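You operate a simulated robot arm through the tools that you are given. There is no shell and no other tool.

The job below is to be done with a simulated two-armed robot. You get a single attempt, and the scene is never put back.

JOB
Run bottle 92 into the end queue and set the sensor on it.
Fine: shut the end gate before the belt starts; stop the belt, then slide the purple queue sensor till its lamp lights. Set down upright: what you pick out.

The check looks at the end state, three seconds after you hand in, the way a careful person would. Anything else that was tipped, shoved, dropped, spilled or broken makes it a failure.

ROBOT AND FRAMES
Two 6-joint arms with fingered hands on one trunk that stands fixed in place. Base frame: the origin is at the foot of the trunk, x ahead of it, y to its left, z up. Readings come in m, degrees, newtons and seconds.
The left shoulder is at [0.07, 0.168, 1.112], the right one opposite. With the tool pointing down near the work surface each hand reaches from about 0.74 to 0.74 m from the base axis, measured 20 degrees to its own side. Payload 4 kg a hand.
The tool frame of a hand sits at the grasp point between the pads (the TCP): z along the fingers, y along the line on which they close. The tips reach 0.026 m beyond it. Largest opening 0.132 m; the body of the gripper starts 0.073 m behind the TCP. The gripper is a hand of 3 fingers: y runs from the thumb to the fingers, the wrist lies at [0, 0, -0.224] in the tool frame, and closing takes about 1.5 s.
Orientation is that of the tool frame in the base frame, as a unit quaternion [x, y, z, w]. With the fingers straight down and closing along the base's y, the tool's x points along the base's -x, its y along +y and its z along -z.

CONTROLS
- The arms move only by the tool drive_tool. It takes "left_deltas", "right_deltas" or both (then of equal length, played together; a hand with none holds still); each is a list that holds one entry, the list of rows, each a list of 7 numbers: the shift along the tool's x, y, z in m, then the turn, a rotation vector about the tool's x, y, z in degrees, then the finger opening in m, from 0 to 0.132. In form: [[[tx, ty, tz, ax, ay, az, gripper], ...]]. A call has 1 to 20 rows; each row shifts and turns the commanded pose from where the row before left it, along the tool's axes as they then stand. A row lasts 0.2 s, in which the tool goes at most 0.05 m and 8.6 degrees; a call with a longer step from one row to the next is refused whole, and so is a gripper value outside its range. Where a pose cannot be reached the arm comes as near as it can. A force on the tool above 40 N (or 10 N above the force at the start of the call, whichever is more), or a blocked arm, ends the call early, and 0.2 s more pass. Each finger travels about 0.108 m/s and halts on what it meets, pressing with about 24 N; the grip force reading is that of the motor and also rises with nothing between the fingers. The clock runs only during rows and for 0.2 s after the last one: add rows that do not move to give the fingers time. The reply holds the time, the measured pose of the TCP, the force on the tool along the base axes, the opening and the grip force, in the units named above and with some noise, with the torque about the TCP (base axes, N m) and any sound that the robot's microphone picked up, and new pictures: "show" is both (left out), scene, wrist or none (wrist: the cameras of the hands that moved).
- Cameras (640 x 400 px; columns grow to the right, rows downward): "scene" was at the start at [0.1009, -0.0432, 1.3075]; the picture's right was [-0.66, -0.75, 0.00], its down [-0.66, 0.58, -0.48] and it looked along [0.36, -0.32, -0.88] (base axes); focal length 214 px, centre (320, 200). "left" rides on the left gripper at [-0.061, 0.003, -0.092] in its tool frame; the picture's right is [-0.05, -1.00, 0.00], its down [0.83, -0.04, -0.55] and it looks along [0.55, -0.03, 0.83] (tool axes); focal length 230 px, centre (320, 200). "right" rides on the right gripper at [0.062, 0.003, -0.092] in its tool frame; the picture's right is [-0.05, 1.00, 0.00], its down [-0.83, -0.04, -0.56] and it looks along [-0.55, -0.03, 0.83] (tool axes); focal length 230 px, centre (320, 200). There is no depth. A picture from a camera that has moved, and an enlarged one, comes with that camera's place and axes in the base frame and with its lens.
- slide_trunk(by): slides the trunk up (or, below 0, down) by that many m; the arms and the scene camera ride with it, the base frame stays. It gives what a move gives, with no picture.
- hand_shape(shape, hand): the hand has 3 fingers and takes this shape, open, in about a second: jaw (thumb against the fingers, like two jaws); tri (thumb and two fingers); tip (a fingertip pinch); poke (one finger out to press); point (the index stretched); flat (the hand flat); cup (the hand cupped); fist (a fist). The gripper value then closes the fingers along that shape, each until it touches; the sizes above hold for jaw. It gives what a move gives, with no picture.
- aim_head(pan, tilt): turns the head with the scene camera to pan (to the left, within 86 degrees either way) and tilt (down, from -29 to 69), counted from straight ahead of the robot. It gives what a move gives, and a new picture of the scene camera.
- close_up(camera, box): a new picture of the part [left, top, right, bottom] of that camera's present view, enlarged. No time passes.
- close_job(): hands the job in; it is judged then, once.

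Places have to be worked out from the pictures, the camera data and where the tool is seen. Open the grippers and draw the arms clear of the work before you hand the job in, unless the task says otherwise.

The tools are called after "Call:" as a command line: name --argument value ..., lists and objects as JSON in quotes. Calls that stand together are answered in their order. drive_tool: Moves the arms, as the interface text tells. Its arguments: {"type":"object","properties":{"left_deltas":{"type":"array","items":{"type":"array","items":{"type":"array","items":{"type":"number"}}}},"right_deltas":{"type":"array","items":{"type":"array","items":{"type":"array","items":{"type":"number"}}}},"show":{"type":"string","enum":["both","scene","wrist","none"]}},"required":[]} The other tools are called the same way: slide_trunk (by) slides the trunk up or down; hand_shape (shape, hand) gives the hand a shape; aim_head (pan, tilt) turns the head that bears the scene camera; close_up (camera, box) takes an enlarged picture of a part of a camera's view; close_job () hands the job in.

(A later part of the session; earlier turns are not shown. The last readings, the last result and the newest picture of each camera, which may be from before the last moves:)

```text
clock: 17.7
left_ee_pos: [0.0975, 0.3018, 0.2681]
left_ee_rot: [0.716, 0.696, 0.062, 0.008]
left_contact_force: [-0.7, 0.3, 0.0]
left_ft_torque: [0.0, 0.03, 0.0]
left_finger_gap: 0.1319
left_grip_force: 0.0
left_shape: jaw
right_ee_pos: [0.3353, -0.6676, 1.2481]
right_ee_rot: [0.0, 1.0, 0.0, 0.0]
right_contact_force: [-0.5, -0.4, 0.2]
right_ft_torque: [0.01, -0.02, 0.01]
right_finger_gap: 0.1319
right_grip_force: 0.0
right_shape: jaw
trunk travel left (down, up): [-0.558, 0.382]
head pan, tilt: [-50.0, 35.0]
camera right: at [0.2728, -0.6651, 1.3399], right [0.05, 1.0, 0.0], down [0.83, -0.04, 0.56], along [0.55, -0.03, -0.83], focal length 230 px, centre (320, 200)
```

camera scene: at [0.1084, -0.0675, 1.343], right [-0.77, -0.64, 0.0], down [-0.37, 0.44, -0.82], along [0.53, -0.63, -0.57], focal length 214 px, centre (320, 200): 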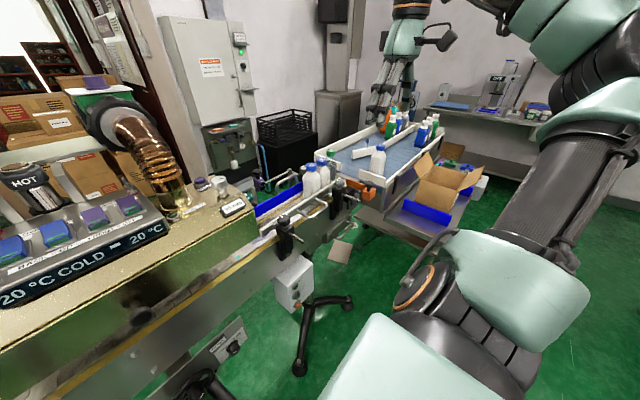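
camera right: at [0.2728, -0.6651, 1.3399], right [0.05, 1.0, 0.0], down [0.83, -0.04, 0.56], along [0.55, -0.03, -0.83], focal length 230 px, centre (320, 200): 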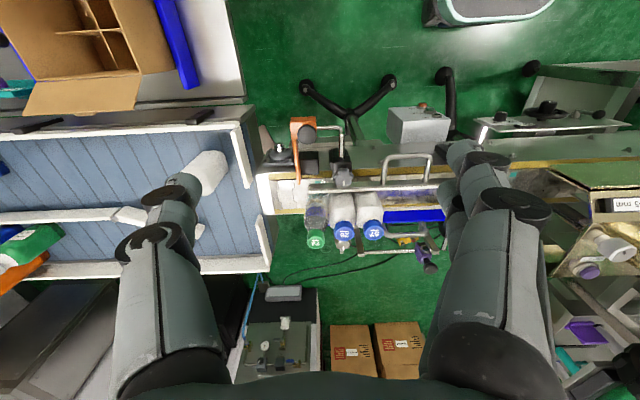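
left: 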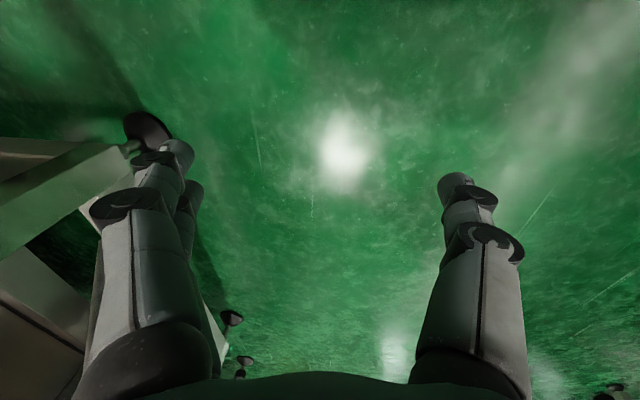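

Call:
close_up --camera "right" --box '[248, 110, 376, 190]'

Call:
close_up --camera "right" --box '[240, 150, 432, 270]'

Call:
close_up --camera "right" --box '[280, 110, 344, 150]'

```text
5.00 times, centred on (312, 150) of right
camera zoom: at [0.2728, -0.6651, 1.3399], right [0.05, 1.0, 0.0], down [0.83, -0.04, 0.56], along [0.55, -0.03, -0.83], focal length 1150 px, centre (360, 450)
```

zoom: 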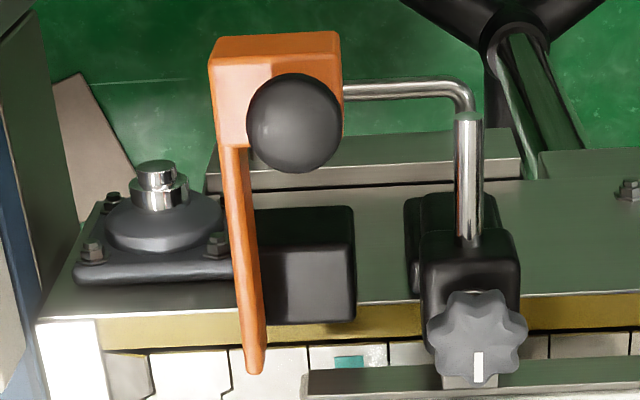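

```text
3.33 times, centred on (336, 210) of right
camera zoom: at [0.2728, -0.6651, 1.3399], right [0.05, 1.0, 0.0], down [0.83, -0.04, 0.56], along [0.55, -0.03, -0.83], focal length 767 px, centre (267, 167)
```

zoom: 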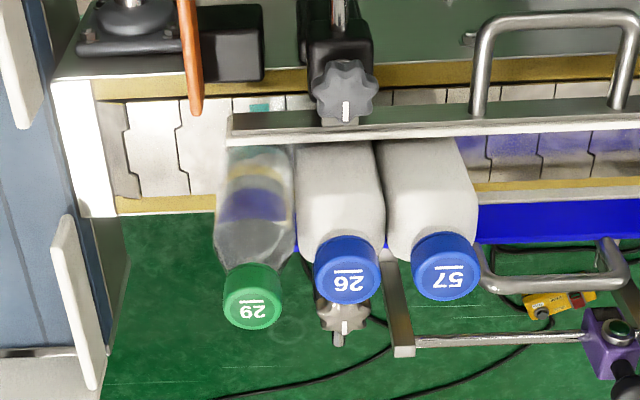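

```text
10.00 times, centred on (312, 130) of right
camera zoom: at [0.2728, -0.6651, 1.3399], right [0.05, 1.0, 0.0], down [0.83, -0.04, 0.56], along [0.55, -0.03, -0.83], focal length 2301 px, centre (400, 900)
```

zoom: 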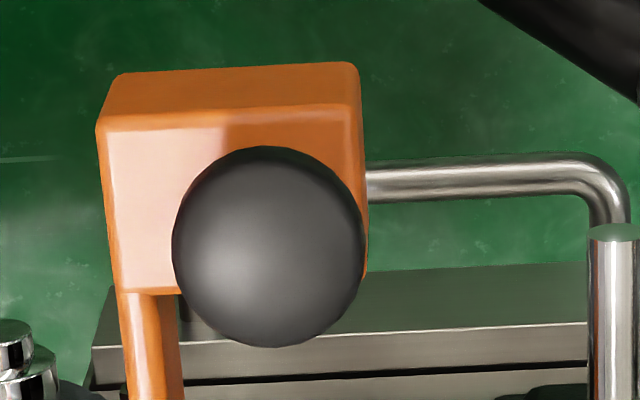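

The gate is an orange plate beside a black guide block, with a knob block to be pushed in +x. I move closer, directly in line with the gate plane, to check clearance to bottle 29.

Call:
drive_tool --right_deltas '[[[0, -0.02, 0.04, 0, 0, 0, 0.132], [0, -0.02, 0.04, 0, 0, 0, 0.132], [0, -0.015, 0.04, 0, 0, 0, 0.132], [0, 0, 0.03, 0, 0, 0, 0.132], [0, 0, 0, 0, 0, 0, 0.132]]]' --show "wrist"

Call:
close_up --camera "right" --box '[240, 110, 432, 230]'

```text
clock: 18.9
left_ee_pos: [0.0983, 0.3022, 0.269]
left_ee_rot: [0.716, 0.695, 0.062, 0.009]
left_contact_force: [0.2, 0.3, 0.9]
left_ft_torque: [0.02, -0.01, 0.0]
left_finger_gap: 0.1316
left_grip_force: 0.1
left_shape: jaw
right_ee_pos: [0.3355, -0.722, 1.0983]
right_ee_rot: [0.0, 1.0, -0.001, 0.0]
right_contact_force: [-0.3, 0.6, 0.0]
right_ft_torque: [-0.04, 0.01, 0.03]
right_finger_gap: 0.1317
right_grip_force: 0.1
right_shape: jaw
trunk travel left (down, up): [-0.558, 0.382]
head pan, tilt: [-50.0, 35.0]
camera right: at [0.2738, -0.7189, 1.1893], right [0.05, 1.0, 0.0], down [0.83, -0.04, 0.56], along [0.55, -0.03, -0.83], focal length 230 px, centre (320, 200)
```

right: 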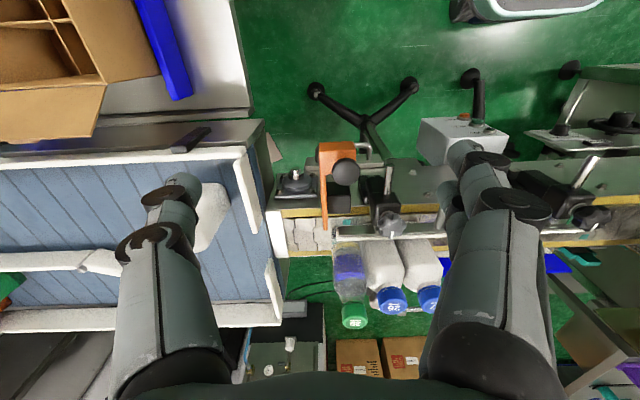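

```text
3.33 times, centred on (336, 170) of right
camera zoom: at [0.2738, -0.7189, 1.1893], right [0.05, 1.0, 0.0], down [0.83, -0.04, 0.56], along [0.55, -0.03, -0.83], focal length 767 px, centre (267, 300)
```

zoom: 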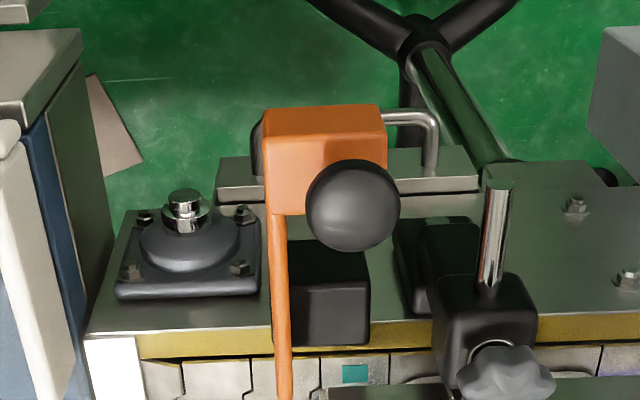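

Call:
close_up --camera "right" --box '[272, 190, 432, 290]'

Call:
close_up --camera "scene" --box '[300, 140, 380, 190]'

```text
4.00 times, centred on (352, 240) of right
camera zoom: at [0.2738, -0.7189, 1.1893], right [0.05, 1.0, 0.0], down [0.83, -0.04, 0.56], along [0.55, -0.03, -0.83], focal length 920 px, centre (192, 40)
```

zoom: 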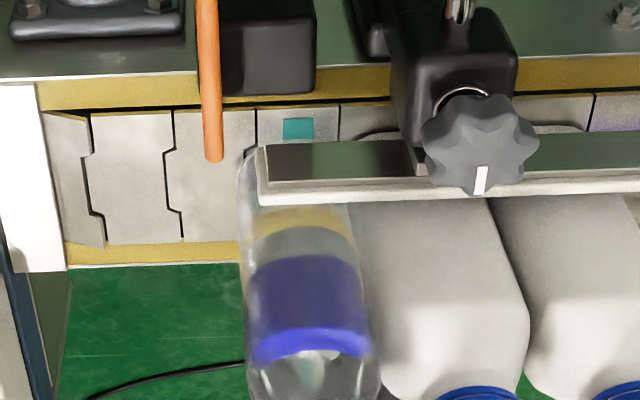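

```text
8.00 times, centred on (340, 165) of scene
camera zoom: at [0.1085, -0.0667, 1.3431], right [-0.77, -0.64, 0.0], down [-0.37, 0.44, -0.82], along [0.53, -0.63, -0.57], focal length 1716 px, centre (160, 480)
```

zoom: 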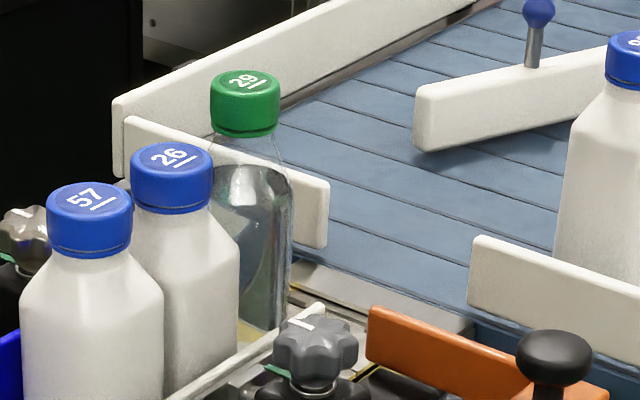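

Gate plate's +y face is near y≈-0.720 and bottle 29's edge near -0.712, so the gate should slide just clear of it. The knob block spans about x 0.383–0.413, y -0.726…-0.681, z 0.88–0.918. I close the fingers up here, align in y, and lower in front of the block.

Call:
drive_tool --right_deltas '[[[0, 0.01, 0.0, 0, 0, 0, 0.1], [0, 0.008, 0.0, 0, 0, 0, 0.06], [0, 0, 0, 0, 0, 0, 0.02], [0, 0, 0, 0, 0, 0, 0], [0, 0, 0, 0, 0, 0, 0], [0, 0, 0, 0, 0, 0, 0], [0, 0, 0, 0, 0, 0, 0], [0.005, 0, 0.03, 0, 0, 0, 0], [0, 0, 0.03, 0, 0, 0, 0]]]' --show "both"

```text
clock: 20.9
left_ee_pos: [0.0988, 0.3025, 0.2683]
left_ee_rot: [0.716, 0.695, 0.062, 0.009]
left_contact_force: [0.4, -0.5, -0.2]
left_ft_torque: [0.01, 0.02, -0.02]
left_finger_gap: 0.1318
left_grip_force: 0.0
left_shape: jaw
right_ee_pos: [0.3389, -0.7089, 1.042]
right_ee_rot: [0.0, 1.0, -0.001, -0.001]
right_contact_force: [0.1, 0.3, 0.8]
right_ft_torque: [-0.02, 0.01, -0.01]
right_finger_gap: 0.0003
right_grip_force: 23.6
right_shape: jaw
right hand out of reach, approached as far as the arm can: row 9
trunk travel left (down, up): [-0.558, 0.382]
head pan, tilt: [-50.0, 35.0]
camera scene: at [0.1095, -0.0676, 1.343], right [-0.77, -0.64, 0.0], down [-0.37, 0.44, -0.82], along [0.53, -0.63, -0.57], focal length 214 px, centre (320, 200)
camera right: at [0.277, -0.7081, 1.1334], right [0.05, 1.0, 0.0], down [0.83, -0.04, 0.55], along [0.55, -0.03, -0.83], focal length 230 px, centre (320, 200)
```

scene: 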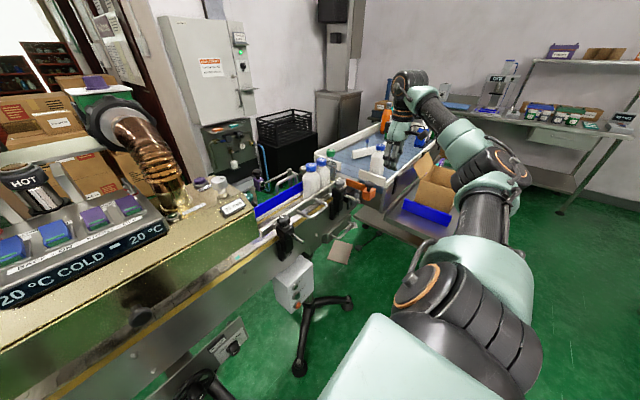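
right: 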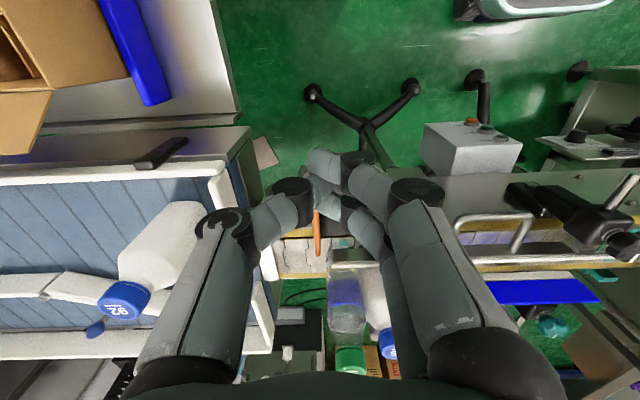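

Lowering stopped at z≈1.04 as out of reach, so the trunk height is unsuitable for tool-down work here. I raise the trunk by 0.2 m (hand rides upward into free space), then try again.

Call:
slide_trunk --by 0.2

Call:
drive_tool --right_deltas '[[[0, 0, 0.04, 0, 0, 0, 0], [0, 0, 0.04, 0, 0, 0, 0], [0, 0, 0.04, 0, 0, 0, 0], [0, 0, 0.04, 0, 0, 0, 0], [0, 0, 0.04, 0, 0, 0, 0], [0, 0, 0, 0, 0, 0, 0]]]' --show "both"

```text
clock: 23.1
left_ee_pos: [0.0982, 0.3017, 0.468]
left_ee_rot: [0.716, 0.696, 0.063, 0.008]
left_contact_force: [0.5, -0.9, -0.7]
left_ft_torque: [0.01, 0.04, 0.03]
left_finger_gap: 0.132
left_grip_force: 0.0
left_shape: jaw
right_ee_pos: [0.3373, -0.71, 1.2415]
right_ee_rot: [0.0, 1.0, 0.0, 0.0]
right_contact_force: [0.0, -0.5, -0.5]
right_ft_torque: [0.03, 0.0, 0.02]
right_finger_gap: 0.0001
right_grip_force: 23.4
right_shape: jaw
trunk travel left (down, up): [-0.758, 0.182]
head pan, tilt: [-50.0, 35.0]
```

```text
clock: 24.5
left_ee_pos: [0.0973, 0.302, 0.4686]
left_ee_rot: [0.715, 0.696, 0.062, 0.009]
left_contact_force: [-0.3, -0.4, 0.5]
left_ft_torque: [0.01, -0.01, 0.01]
left_finger_gap: 0.1318
left_grip_force: 0.0
left_shape: jaw
right_ee_pos: [0.384, -0.6803, 1.1603]
right_ee_rot: [0.0, 1.0, 0.0, 0.0]
right_contact_force: [-0.6, 0.5, -1.3]
right_ft_torque: [-0.01, -0.01, 0.04]
right_finger_gap: 0.0002
right_grip_force: 23.9
right_shape: jaw
right hand out of reach, approached as far as the arm can: row 1, 2, 3, 4, 5
trunk travel left (down, up): [-0.758, 0.182]
head pan, tilt: [-50.0, 35.0]
camera scene: at [0.1078, -0.0677, 1.5431], right [-0.77, -0.64, 0.0], down [-0.37, 0.44, -0.82], along [0.53, -0.63, -0.57], focal length 214 px, centre (320, 200)
camera right: at [0.3222, -0.6785, 1.2522], right [0.05, 1.0, 0.0], down [0.83, -0.04, 0.56], along [0.55, -0.03, -0.83], focal length 230 px, centre (320, 200)
```

scene: 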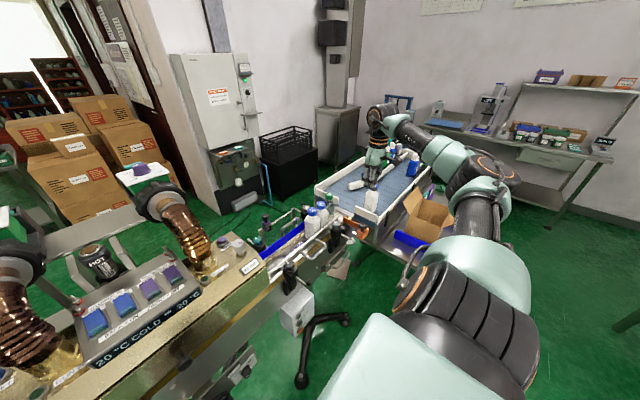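
right: 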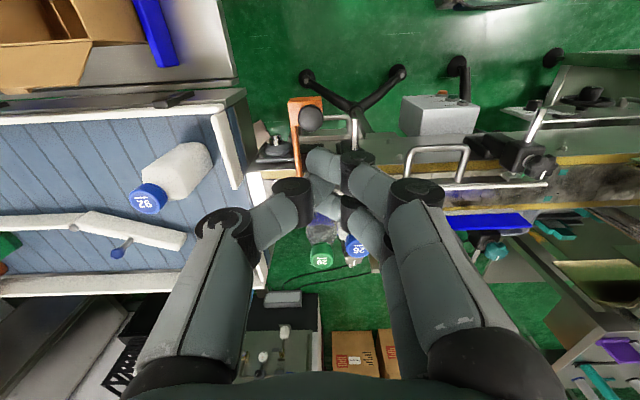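

The lower limit moves with the trunk, so the trunk should go down instead. I raise the hand first, then lower the trunk by 0.3 m so the hand ends still above everything.

Call:
drive_tool --right_deltas '[[[0.01, 0, -0.04, 0, 0, 0, 0], [0.01, 0, -0.04, 0, 0, 0, 0], [0.01, 0, -0.04, 0, 0, 0, 0], [0.01, 0, -0.04, 0, 0, 0, 0], [0.005, 0, -0.04, 0, 0, 0, 0], [0, 0, 0, 0, 0, 0, 0]]]' --show "none"

Call:
slide_trunk --by -0.28

```text
clock: 25.9
left_ee_pos: [0.0984, 0.3023, 0.4682]
left_ee_rot: [0.715, 0.696, 0.062, 0.009]
left_contact_force: [0.5, -0.6, -0.9]
left_ft_torque: [0.02, 0.01, 0.02]
left_finger_gap: 0.1318
left_grip_force: 0.1
left_shape: jaw
right_ee_pos: [0.3425, -0.68, 1.3617]
right_ee_rot: [0.0, 1.0, 0.001, 0.001]
right_contact_force: [0.6, -0.6, -0.3]
right_ft_torque: [-0.01, 0.02, -0.02]
right_finger_gap: 0.0
right_grip_force: 24.2
right_shape: jaw
trunk travel left (down, up): [-0.758, 0.182]
head pan, tilt: [-50.0, 35.0]
```

```text
clock: 28.7
left_ee_pos: [0.0976, 0.3017, 0.1875]
left_ee_rot: [0.716, 0.696, 0.062, 0.009]
left_contact_force: [-0.1, 0.4, -0.7]
left_ft_torque: [0.02, -0.01, 0.02]
left_finger_gap: 0.1319
left_grip_force: 0.0
left_shape: jaw
right_ee_pos: [0.3424, -0.6796, 1.0806]
right_ee_rot: [-0.001, 1.0, 0.0, -0.001]
right_contact_force: [-0.7, 0.0, -0.1]
right_ft_torque: [-0.02, 0.03, -0.01]
right_finger_gap: 0.0001
right_grip_force: 23.9
right_shape: jaw
trunk travel left (down, up): [-0.478, 0.462]
head pan, tilt: [-50.0, 35.0]
```

Call:
drive_tool --right_deltas '[[[0.002, -0.012, 0.03, 0, 0, 0, 0], [0.002, -0.012, 0.03, 0, 0, 0, 0], [0, 0, 0.03, 0, 0, 0, 0], [0, 0, 0.02, 0, 0, 0, 0], [0, 0, 0, 0, 0, 0, 0]]]' --show "both"

```text
clock: 29.9
left_ee_pos: [0.0983, 0.3015, 0.1875]
left_ee_rot: [0.715, 0.696, 0.061, 0.009]
left_contact_force: [-0.1, 0.2, -0.3]
left_ft_torque: [0.01, -0.03, 0.02]
left_finger_gap: 0.1319
left_grip_force: 0.1
left_shape: jaw
right_ee_pos: [0.3379, -0.7044, 0.9737]
right_ee_rot: [0.001, 1.0, 0.0, 0.0]
right_contact_force: [-0.2, -0.3, -0.9]
right_ft_torque: [-0.04, -0.01, -0.02]
right_finger_gap: 0.0001
right_grip_force: 24.1
right_shape: jaw
trunk travel left (down, up): [-0.478, 0.462]
head pan, tilt: [-50.0, 35.0]
camera scene: at [0.108, -0.067, 1.2631], right [-0.77, -0.64, 0.0], down [-0.37, 0.44, -0.82], along [0.53, -0.63, -0.57], focal length 214 px, centre (320, 200)
camera right: at [0.2764, -0.7009, 1.0645], right [0.05, 1.0, 0.0], down [0.83, -0.04, 0.55], along [0.55, -0.03, -0.83], focal length 230 px, centre (320, 200)
```

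scene: 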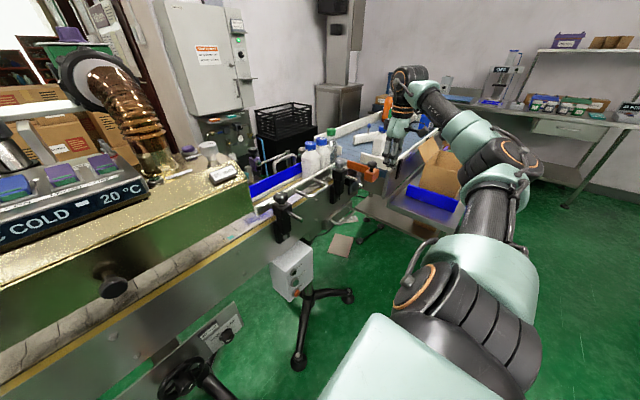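
right: 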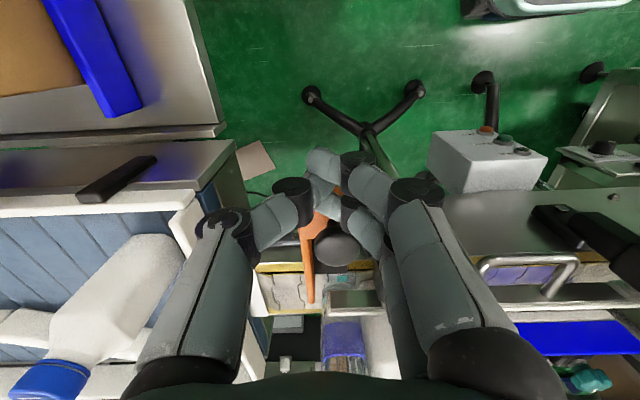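

The hand now reaches lower and hovers in front of the knob block. I lower the last 6 cm in small steps.

Call:
drive_tool --right_deltas '[[[0, 0, 0.02, 0, 0, 0, 0], [0, 0, 0.02, 0, 0, 0, 0], [0, 0, 0.015, 0, 0, 0, 0], [0, 0, 0, 0, 0, 0, 0]]]' --show "both"

Call:
close_up --camera "scene" --box '[310, 120, 438, 200]'

```text
clock: 30.9
left_ee_pos: [0.0986, 0.3016, 0.1884]
left_ee_rot: [0.715, 0.696, 0.062, 0.008]
left_contact_force: [1.1, 0.7, -0.5]
left_ft_torque: [-0.02, 0.01, 0.01]
left_finger_gap: 0.1321
left_grip_force: 0.0
left_shape: jaw
right_ee_pos: [0.356, -0.6996, 0.9406]
right_ee_rot: [0.0, 1.0, 0.0, 0.001]
right_contact_force: [-0.3, 0.4, -0.4]
right_ft_torque: [0.02, -0.02, -0.02]
right_finger_gap: 0.0002
right_grip_force: 24.3
right_shape: jaw
right hand out of reach, approached as far as the arm can: row 1, 2, 3
trunk travel left (down, up): [-0.478, 0.462]
head pan, tilt: [-50.0, 35.0]
camera scene: at [0.1082, -0.0674, 1.263], right [-0.77, -0.64, 0.0], down [-0.37, 0.44, -0.82], along [0.53, -0.63, -0.57], focal length 214 px, centre (320, 200)
camera right: at [0.2946, -0.6965, 1.0329], right [0.05, 1.0, 0.0], down [0.83, -0.04, 0.55], along [0.55, -0.03, -0.83], focal length 230 px, centre (320, 200)
```

scene: 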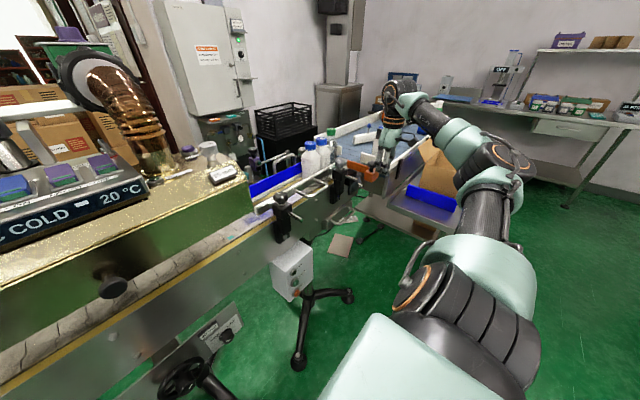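
right: 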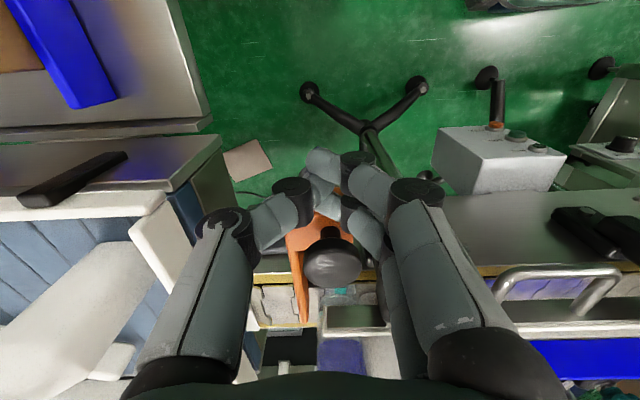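

```text
5.00 times, centred on (374, 160) of scene
camera zoom: at [0.1082, -0.0674, 1.263], right [-0.77, -0.64, 0.0], down [-0.37, 0.44, -0.82], along [0.53, -0.63, -0.57], focal length 1072 px, centre (50, 400)
```

zoom: 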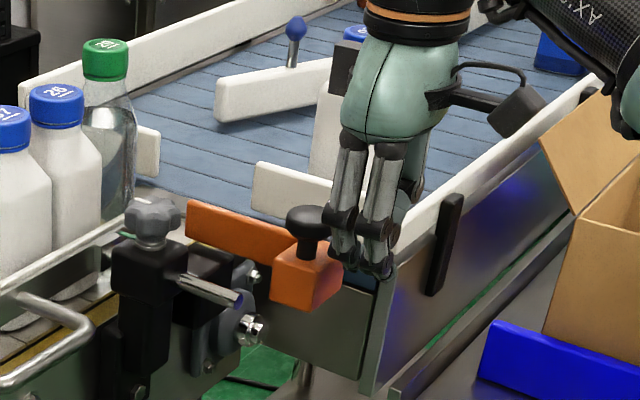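

The fingertips are level with the knob block, just in front of it. Moving in +x goes into better reach, so I push along +x in small steps while lowering slightly, watching the force.

Call:
drive_tool --right_deltas '[[[-0.006, 0, 0.006, 0, 0, 0, 0], [-0.006, 0, 0.006, 0, 0, 0, 0], [-0.01, 0, 0.004, 0, 0, 0, 0], [-0.01, 0, 0, 0, 0, 0, 0], [0, 0, 0, 0, 0, 0, 0]]]' --show "both"

Call:
close_up --camera "scene" --box '[310, 120, 438, 200]'

```text
clock: 32.1
left_ee_pos: [0.0983, 0.302, 0.189]
left_ee_rot: [0.716, 0.696, 0.062, 0.008]
left_contact_force: [-0.1, 0.0, -0.5]
left_ft_torque: [0.0, 0.03, 0.02]
left_finger_gap: 0.1319
left_grip_force: 0.0
left_shape: jaw
right_ee_pos: [0.3879, -0.6995, 0.9246]
right_ee_rot: [0.0, 1.0, 0.0, 0.0]
right_contact_force: [-0.8, -0.6, 1.0]
right_ft_torque: [0.01, 0.01, -0.03]
right_finger_gap: 0.0
right_grip_force: 23.6
right_shape: jaw
trunk travel left (down, up): [-0.478, 0.462]
head pan, tilt: [-50.0, 35.0]
camera scene: at [0.1079, -0.0676, 1.2631], right [-0.77, -0.64, 0.0], down [-0.37, 0.44, -0.82], along [0.53, -0.63, -0.57], focal length 214 px, centre (320, 200)
camera right: at [0.3269, -0.6971, 1.0164], right [0.05, 1.0, 0.0], down [0.83, -0.04, 0.56], along [0.55, -0.03, -0.83], focal length 230 px, centre (320, 200)
```

scene: 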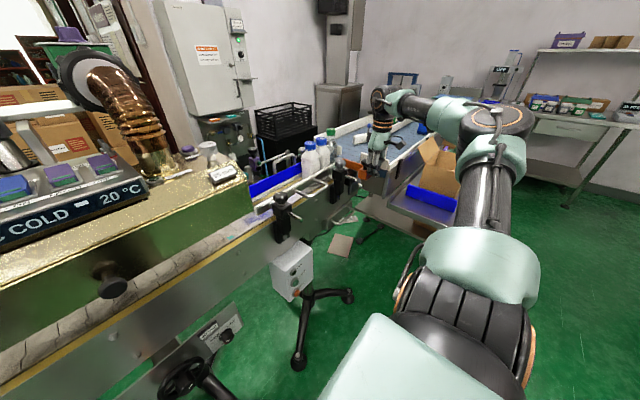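
right: 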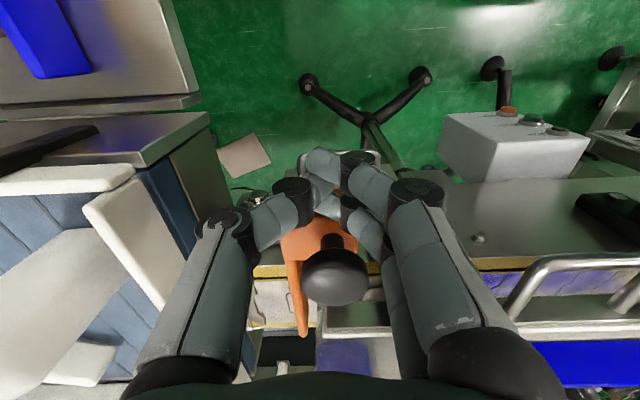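

```text
5.00 times, centred on (374, 160) of scene
camera zoom: at [0.1079, -0.0676, 1.2631], right [-0.77, -0.64, 0.0], down [-0.37, 0.44, -0.82], along [0.53, -0.63, -0.57], focal length 1072 px, centre (50, 400)
```

zoom: 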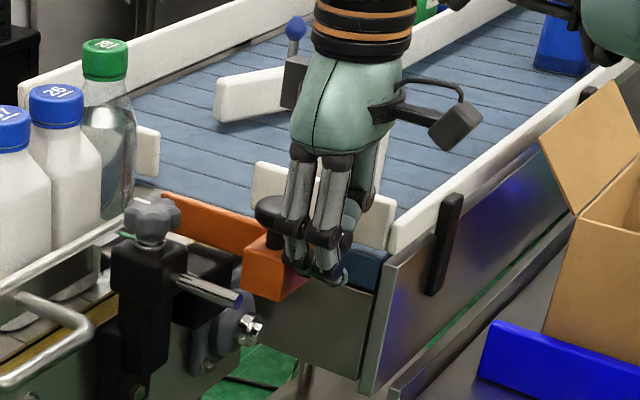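

The gate is moving along +x without resistance. I keep pushing in small steps until it stops.

Call:
drive_tool --right_deltas '[[[-0.01, 0, 0, 0, 0, 0, 0], [-0.01, 0, 0, 0, 0, 0, 0], [-0.01, 0, 0, 0, 0, 0, 0], [-0.01, 0, 0, 0, 0, 0, 0], [0, 0, 0, 0, 0, 0, 0]]]' --show "both"

Call:
close_up --camera "scene" --box '[310, 120, 438, 200]'

```text
clock: 33.3
left_ee_pos: [0.099, 0.3016, 0.1889]
left_ee_rot: [0.716, 0.696, 0.063, 0.009]
left_contact_force: [-0.1, -0.3, 0.1]
left_ft_torque: [0.0, 0.0, -0.02]
left_finger_gap: 0.1318
left_grip_force: 0.0
left_shape: jaw
right_ee_pos: [0.4291, -0.6992, 0.9244]
right_ee_rot: [0.0, 1.0, 0.0, -0.001]
right_contact_force: [-1.2, 0.1, -0.7]
right_ft_torque: [0.02, 0.04, 0.01]
right_finger_gap: 0.0001
right_grip_force: 23.4
right_shape: jaw
trunk travel left (down, up): [-0.478, 0.462]
head pan, tilt: [-50.0, 35.0]
camera scene: at [0.108, -0.0677, 1.263], right [-0.77, -0.64, 0.0], down [-0.37, 0.44, -0.82], along [0.53, -0.63, -0.57], focal length 214 px, centre (320, 200)
camera right: at [0.3677, -0.6973, 1.0165], right [0.05, 1.0, 0.0], down [0.83, -0.04, 0.56], along [0.55, -0.03, -0.83], focal length 230 px, centre (320, 200)
```

scene: 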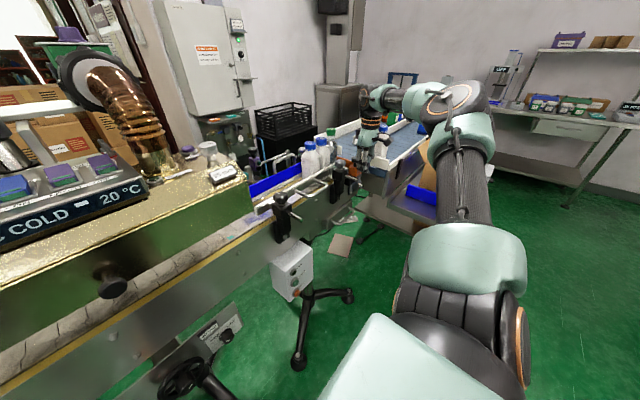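
right: 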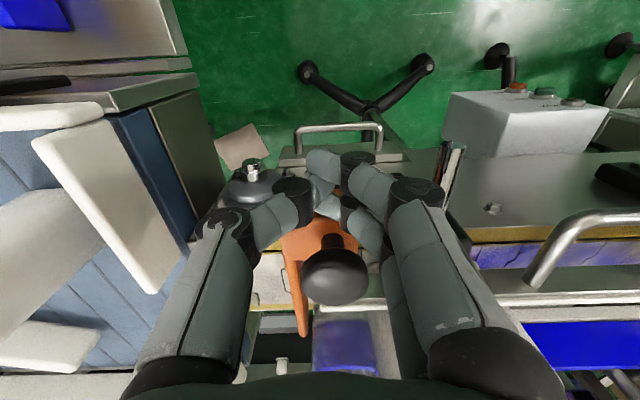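

```text
5.00 times, centred on (374, 160) of scene
camera zoom: at [0.108, -0.0677, 1.263], right [-0.77, -0.64, 0.0], down [-0.37, 0.44, -0.82], along [0.53, -0.63, -0.57], focal length 1072 px, centre (50, 400)
```

zoom: 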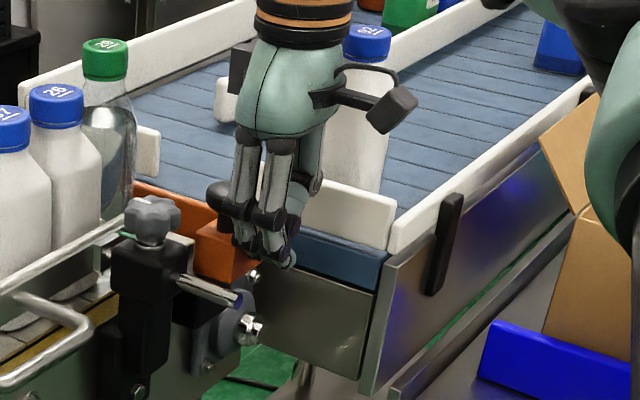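

Still free-moving; the gate plate tip should be around x≈0.58. I push another 3 cm, checking clearance to bottle 29 (front face x≈0.55).

Call:
drive_tool --right_deltas '[[[-0.008, 0, 0, 0, 0, 0, 0], [-0.008, 0, 0, 0, 0, 0, 0], [-0.008, 0, 0, 0, 0, 0, 0], [0, 0, 0, 0, 0, 0, 0]]]' --show "both"

Call:
close_up --camera "scene" --box '[310, 120, 438, 200]'

```text
clock: 34.3
left_ee_pos: [0.0967, 0.3022, 0.189]
left_ee_rot: [0.715, 0.696, 0.061, 0.009]
left_contact_force: [-0.1, -0.3, 0.4]
left_ft_torque: [0.01, -0.02, -0.01]
left_finger_gap: 0.1317
left_grip_force: 0.2
left_shape: jaw
right_ee_pos: [0.4527, -0.6995, 0.9242]
right_ee_rot: [0.0, 1.0, 0.0, 0.001]
right_contact_force: [-1.1, 0.2, 0.4]
right_ft_torque: [-0.02, 0.02, 0.0]
right_finger_gap: 0.0002
right_grip_force: 24.2
right_shape: jaw
trunk travel left (down, up): [-0.478, 0.462]
head pan, tilt: [-50.0, 35.0]
camera scene: at [0.108, -0.0676, 1.263], right [-0.77, -0.64, 0.0], down [-0.37, 0.44, -0.82], along [0.53, -0.63, -0.57], focal length 214 px, centre (320, 200)
camera right: at [0.391, -0.6973, 1.0168], right [0.05, 1.0, 0.0], down [0.83, -0.04, 0.56], along [0.55, -0.03, -0.83], focal length 230 px, centre (320, 200)
```

scene: 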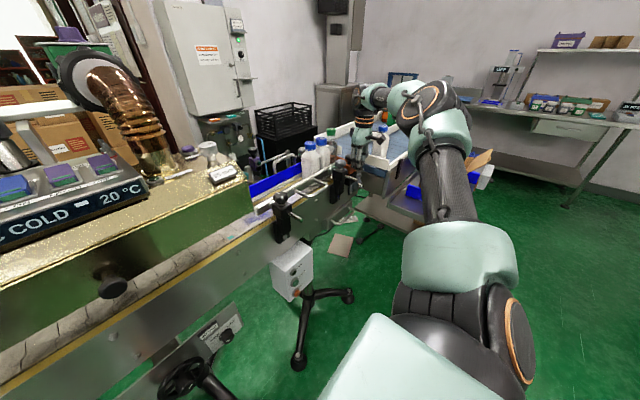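
right: 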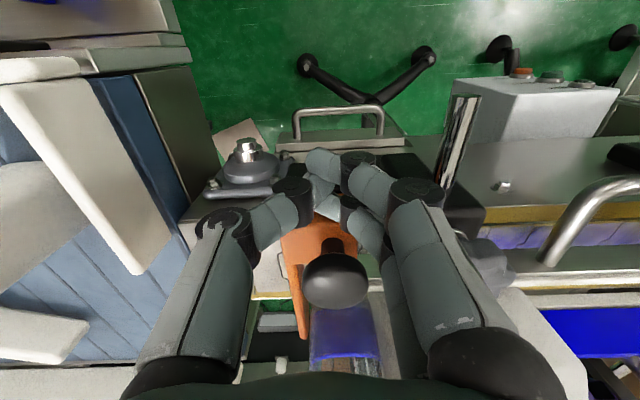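

```text
5.00 times, centred on (374, 160) of scene
camera zoom: at [0.108, -0.0676, 1.263], right [-0.77, -0.64, 0.0], down [-0.37, 0.44, -0.82], along [0.53, -0.63, -0.57], focal length 1072 px, centre (50, 400)
```

zoom: 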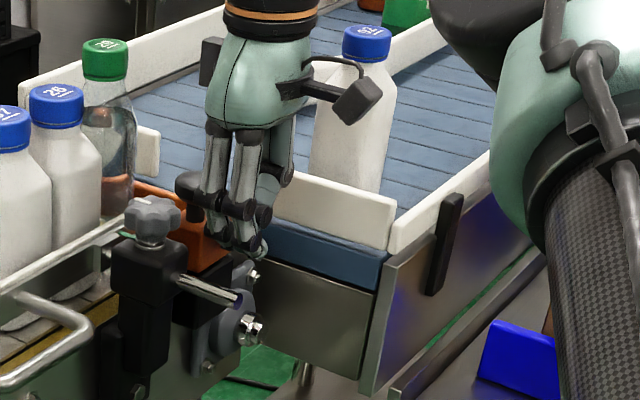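

The protrusion on the hand's +x side sits at x≈0.505, z≈1.035, still about 5 cm from bottle 29's cap. I push the remaining ~2.5 cm carefully.

Call:
drive_tool --right_deltas '[[[-0.007, 0, 0, 0, 0, 0, 0], [-0.007, 0, 0, 0, 0, 0, 0], [-0.007, 0, 0, 0, 0, 0, 0], [0, 0, 0, 0, 0, 0, 0]]]' --show "wrist"

Call:
close_up --camera "scene" --box '[310, 120, 438, 200]'

```text
clock: 35.1
left_ee_pos: [0.0972, 0.3013, 0.1887]
left_ee_rot: [0.714, 0.697, 0.064, 0.012]
left_contact_force: [1.0, 0.1, 0.5]
left_ft_torque: [0.03, 0.0, 0.0]
left_finger_gap: 0.1317
left_grip_force: 0.0
left_shape: jaw
right_ee_pos: [0.4601, -0.6994, 0.9253]
right_ee_rot: [0.001, 1.0, 0.002, -0.011]
right_contact_force: [-38.7, -0.2, 8.1]
right_ft_torque: [0.16, 0.3, 0.33]
right_finger_gap: 0.0003
right_grip_force: 23.9
right_shape: jaw
trunk travel left (down, up): [-0.478, 0.462]
head pan, tilt: [-50.0, 35.0]
stopped in row 3 (right hand): the force on the tool passed its limit at 44 N (the readings are from after the stop); the commanded pose is now the measured one
camera right: at [0.4003, -0.6972, 1.0187], right [0.05, 1.0, 0.0], down [0.84, -0.05, 0.54], along [0.54, -0.03, -0.84], focal length 230 px, centre (320, 200)
```

right: 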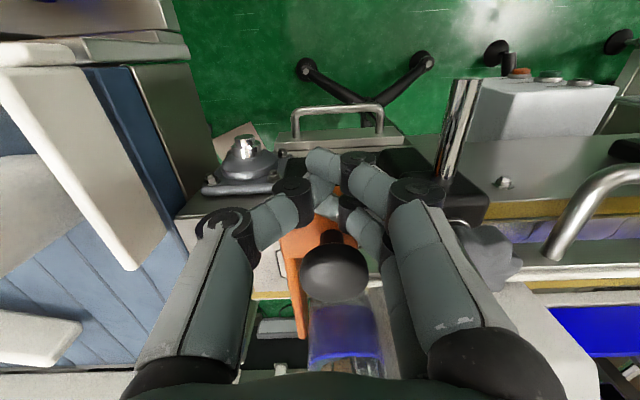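

```text
5.00 times, centred on (374, 160) of scene
camera zoom: at [0.1001, -0.0658, 1.2641], right [-0.77, -0.64, 0.0], down [-0.36, 0.44, -0.82], along [0.53, -0.63, -0.57], focal length 1072 px, centre (50, 400)
```

zoom: 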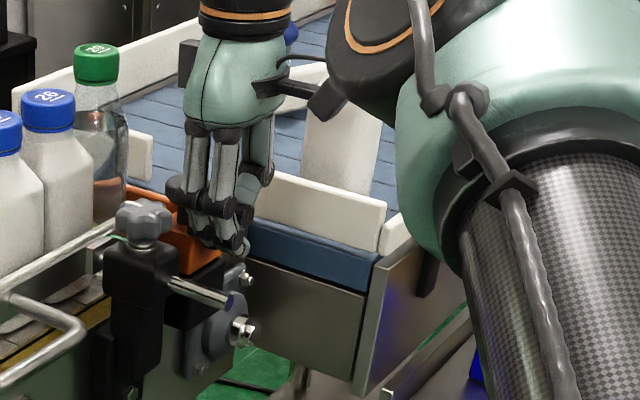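

The gate hit a firm stop at 44 N, so it is fully shut. I back off in -x and then rise clear.

Call:
drive_tool --right_deltas '[[[0.02, 0, 0, 0, 0, 0, 0], [0.03, 0, 0, 0, 0, 0, 0], [0.03, 0, 0, 0, 0, 0, 0], [0.02, 0, -0.02, 0, 0, 0, 0], [0, 0, -0.04, 0, 0, 0, 0.05], [0, 0, -0.04, 0, 0, 0, 0.1], [0, 0, -0.04, 0, 0, 0, 0.132], [0, 0, -0.04, 0, 0, 0, 0.132], [0, 0, -0.02, 0, 0, 0, 0.132], [0, 0, 0, 0, 0, 0, 0.132]]]' --show "both"

Call:
close_up --camera "right" --box '[240, 100, 432, 220]'

Call:
close_up --camera "scene" --box '[310, 120, 438, 200]'

```text
clock: 37.3
left_ee_pos: [0.0985, 0.3022, 0.1884]
left_ee_rot: [0.714, 0.697, 0.063, 0.009]
left_contact_force: [-0.1, -0.3, 0.8]
left_ft_torque: [0.02, 0.02, 0.02]
left_finger_gap: 0.1319
left_grip_force: 0.1
left_shape: jaw
right_ee_pos: [0.3725, -0.6991, 1.1245]
right_ee_rot: [-0.003, 1.0, 0.002, -0.007]
right_contact_force: [-0.4, 0.5, -0.6]
right_ft_torque: [-0.02, 0.01, -0.01]
right_finger_gap: 0.1318
right_grip_force: 0.1
right_shape: jaw
trunk travel left (down, up): [-0.478, 0.462]
head pan, tilt: [-50.0, 35.0]
camera scene: at [0.1076, -0.0675, 1.2631], right [-0.77, -0.64, 0.0], down [-0.37, 0.44, -0.82], along [0.53, -0.63, -0.57], focal length 214 px, centre (320, 200)
camera right: at [0.3124, -0.6984, 1.2165], right [0.05, 1.0, 0.0], down [0.84, -0.04, 0.54], along [0.54, -0.02, -0.84], focal length 230 px, centre (320, 200)
```

scene: 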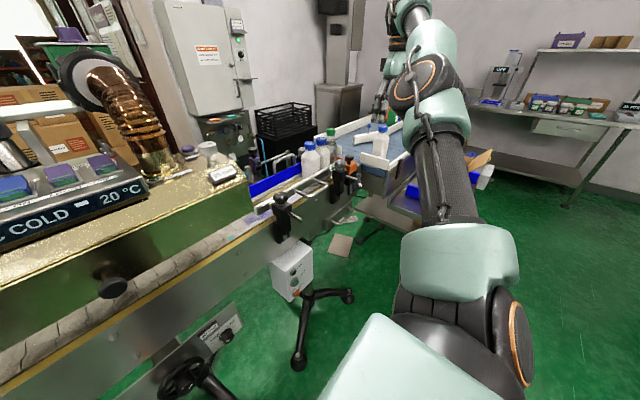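
right: 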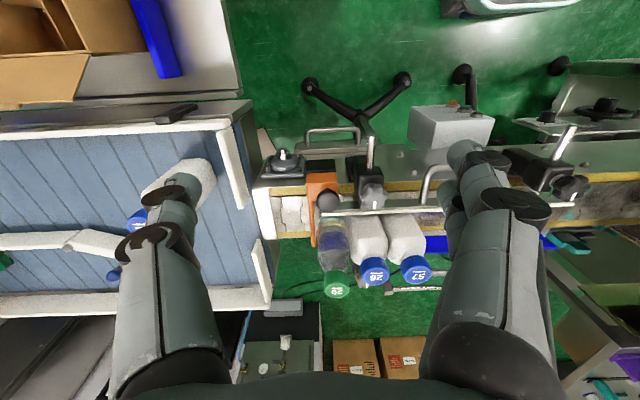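

```text
3.33 times, centred on (336, 160) of right
camera zoom: at [0.3124, -0.6984, 1.2165], right [0.05, 1.0, 0.0], down [0.84, -0.04, 0.54], along [0.54, -0.02, -0.84], focal length 767 px, centre (267, 333)
```

zoom: 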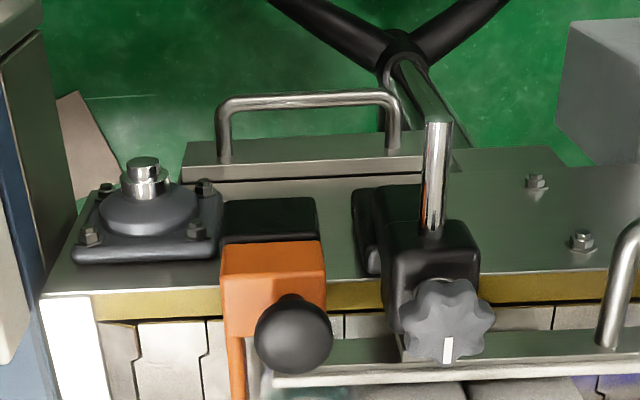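

```text
5.00 times, centred on (374, 160) of scene
camera zoom: at [0.1076, -0.0675, 1.2631], right [-0.77, -0.64, 0.0], down [-0.37, 0.44, -0.82], along [0.53, -0.63, -0.57], focal length 1072 px, centre (50, 400)
```

zoom: 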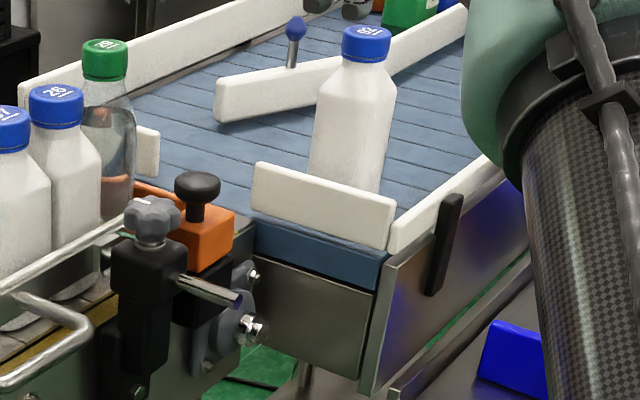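

The gate is shut. Bottle 92 sits near [0.49, -0.93], too far for a tool-down grasp, so I plan a cap grasp with the tool pitched outward. I rise a bit and yaw the tool -60°, then pitch it up.

Call:
drive_tool --right_deltas '[[[0, 0, -0.04, 0, 0, 0, 0.132], [0, 0, -0.04, 0, 0, 0, 0.132], [0, 0, 0, 0, 0, 7.5, 0.132], [0, 0, 0, 0, 0, 7.5, 0.132], [0, 0, 0, 0, 0, 7.5, 0.132], [0, 0, 0, 0, 0, 7.5, 0.132], [0, 0, 0, 0, 0, 7.5, 0.132], [0, 0, 0, 0, 0, 7.5, 0.132], [0, 0, 0, 0, 0, 7.5, 0.132], [0, 0, 0, 0, 0, 7.5, 0.132], [0, 0, 0, 0, 0, 0, 0.132]]]' --show "both"

```text
clock: 39.7
left_ee_pos: [0.0976, 0.3009, 0.1876]
left_ee_rot: [0.714, 0.697, 0.062, 0.009]
left_contact_force: [0.6, 0.3, -0.4]
left_ft_torque: [-0.01, 0.0, -0.03]
left_finger_gap: 0.1318
left_grip_force: 0.1
left_shape: jaw
right_ee_pos: [0.3663, -0.6855, 1.1449]
right_ee_rot: [0.501, 0.865, -0.002, -0.008]
right_contact_force: [0.8, -0.3, 0.5]
right_ft_torque: [-0.01, 0.01, 0.0]
right_finger_gap: 0.1318
right_grip_force: 0.1
right_shape: jaw
right hand out of reach, approached as far as the arm can: row 1, 2
trunk travel left (down, up): [-0.478, 0.462]
head pan, tilt: [-50.0, 35.0]
camera scene: at [0.1084, -0.0676, 1.263], right [-0.77, -0.64, 0.0], down [-0.37, 0.44, -0.82], along [0.53, -0.63, -0.57], focal length 214 px, centre (320, 200)
camera right: at [0.3403, -0.6317, 1.2368], right [0.89, 0.45, -0.01], down [0.39, -0.74, 0.55], along [0.24, -0.49, -0.84], focal length 230 px, centre (320, 200)
```

scene: 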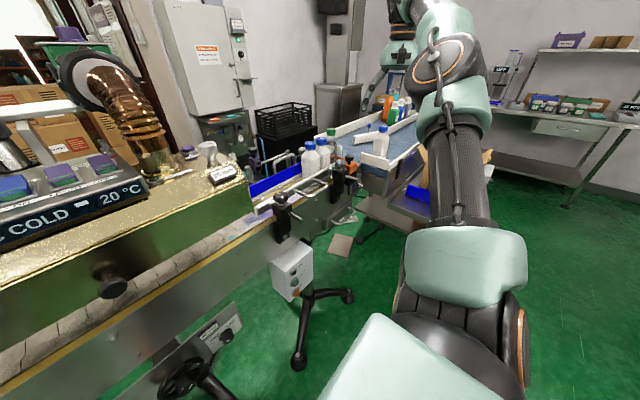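
right: 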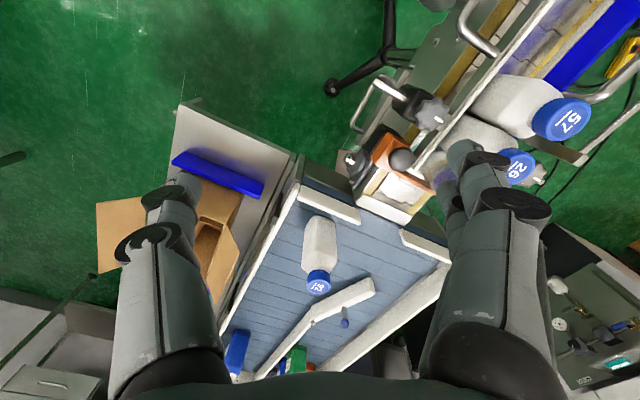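

Bottle 92 is now straight ahead of the hand; the rays meet at cap ≈ [0.478, -0.911, 1.003]. I zoom to see its orientation and size.

Call:
close_up --camera "right" --box '[256, 195, 384, 315]'

Call:
close_up --camera "scene" --box '[340, 110, 420, 170]'

```text
3.33 times, centred on (320, 255) of right
camera zoom: at [0.3403, -0.6317, 1.2368], right [0.89, 0.45, -0.01], down [0.39, -0.74, 0.55], along [0.24, -0.49, -0.84], focal length 767 px, centre (320, 17)
```

zoom: 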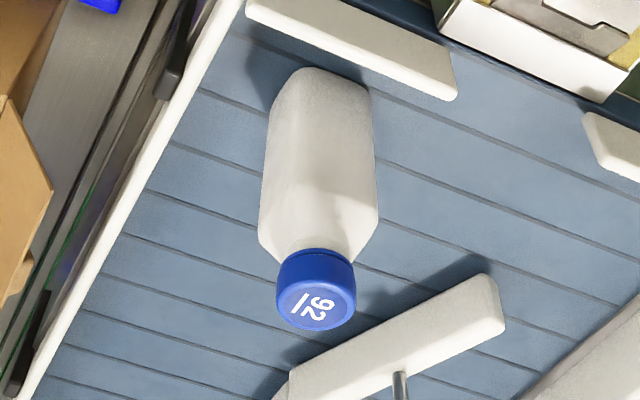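

```text
6.67 times, centred on (380, 140) of scene
camera zoom: at [0.1084, -0.0676, 1.263], right [-0.77, -0.64, 0.0], down [-0.37, 0.44, -0.82], along [0.53, -0.63, -0.57], focal length 1430 px, centre (-80, 600)
```

zoom: 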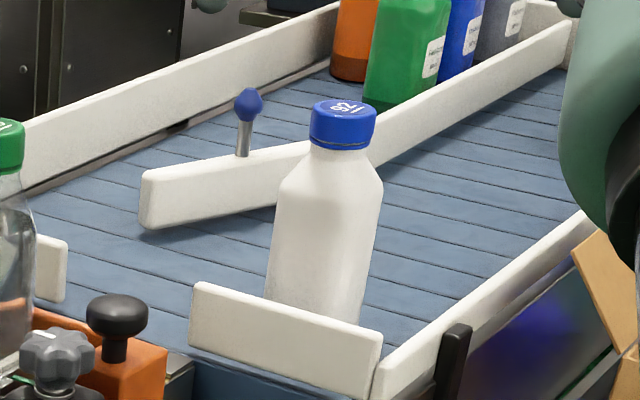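

Both views agree 92's number underline runs along y, so the bottle is aligned with the belt; cap ≈ [0.475, -0.905, 1.01], cap diameter ≈ 0.038. I yaw a further -15° and pitch the tool 45° up at this height, then check reach.

Call:
drive_tool --right_deltas '[[[0, 0, 0, 0, 0, 7.5, 0.132], [0, 0, 0, 0, 0, 7.5, 0.132], [0, 0, 0, 0, -7.5, 0, 0.132], [0, 0, 0, 0, -7.5, 0, 0.132], [0, 0, 0, 0, -7.5, 0, 0.132], [0, 0, 0, 0, -7.5, 0, 0.132], [0, 0, 0, 0, -7.5, 0, 0.132], [0, 0, 0, 0, -7.5, 0, 0.132], [0, 0, 0, 0, 0, 0, 0.132]]]' --show "both"

```text
clock: 41.7
left_ee_pos: [0.0983, 0.3007, 0.1889]
left_ee_rot: [0.714, 0.698, 0.061, 0.01]
left_contact_force: [-0.5, 0.5, -0.3]
left_ft_torque: [-0.02, 0.01, -0.04]
left_finger_gap: 0.1318
left_grip_force: 0.0
left_shape: jaw
right_ee_pos: [0.3653, -0.6852, 1.1434]
right_ee_rot: [0.561, 0.736, -0.236, 0.297]
right_contact_force: [0.2, -0.3, -0.3]
right_ft_torque: [0.0, 0.04, 0.06]
right_finger_gap: 0.132
right_grip_force: 0.1
right_shape: jaw
trunk travel left (down, up): [-0.478, 0.462]
head pan, tilt: [-50.0, 35.0]
camera scene: at [0.1083, -0.0671, 1.2631], right [-0.77, -0.64, 0.0], down [-0.37, 0.44, -0.82], along [0.53, -0.63, -0.57], focal length 214 px, centre (320, 200)
camera right: at [0.3416, -0.5799, 1.1659], right [0.97, 0.22, 0.02], down [0.02, -0.2, 0.98], along [0.22, -0.95, -0.2], focal length 230 px, centre (320, 200)
```

scene: 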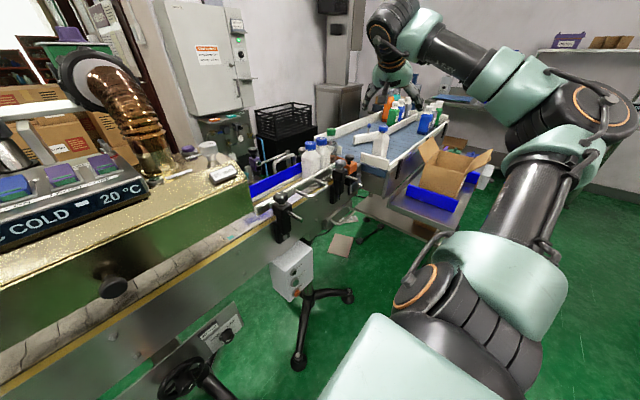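
right: 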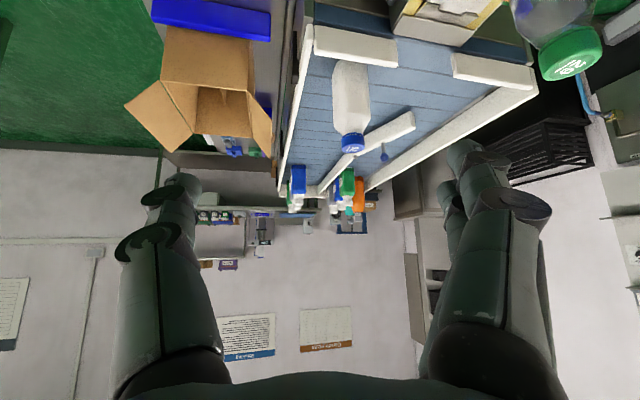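

Call:
close_up --camera "right" --box '[288, 20, 448, 170]'

```text
2.67 times, centred on (368, 95) of right
camera zoom: at [0.3416, -0.5799, 1.1659], right [0.97, 0.22, 0.02], down [0.02, -0.2, 0.98], along [0.22, -0.95, -0.2], focal length 614 px, centre (192, 480)
```

zoom: 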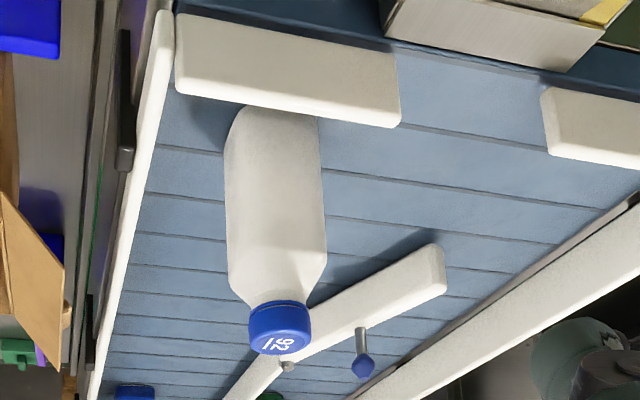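

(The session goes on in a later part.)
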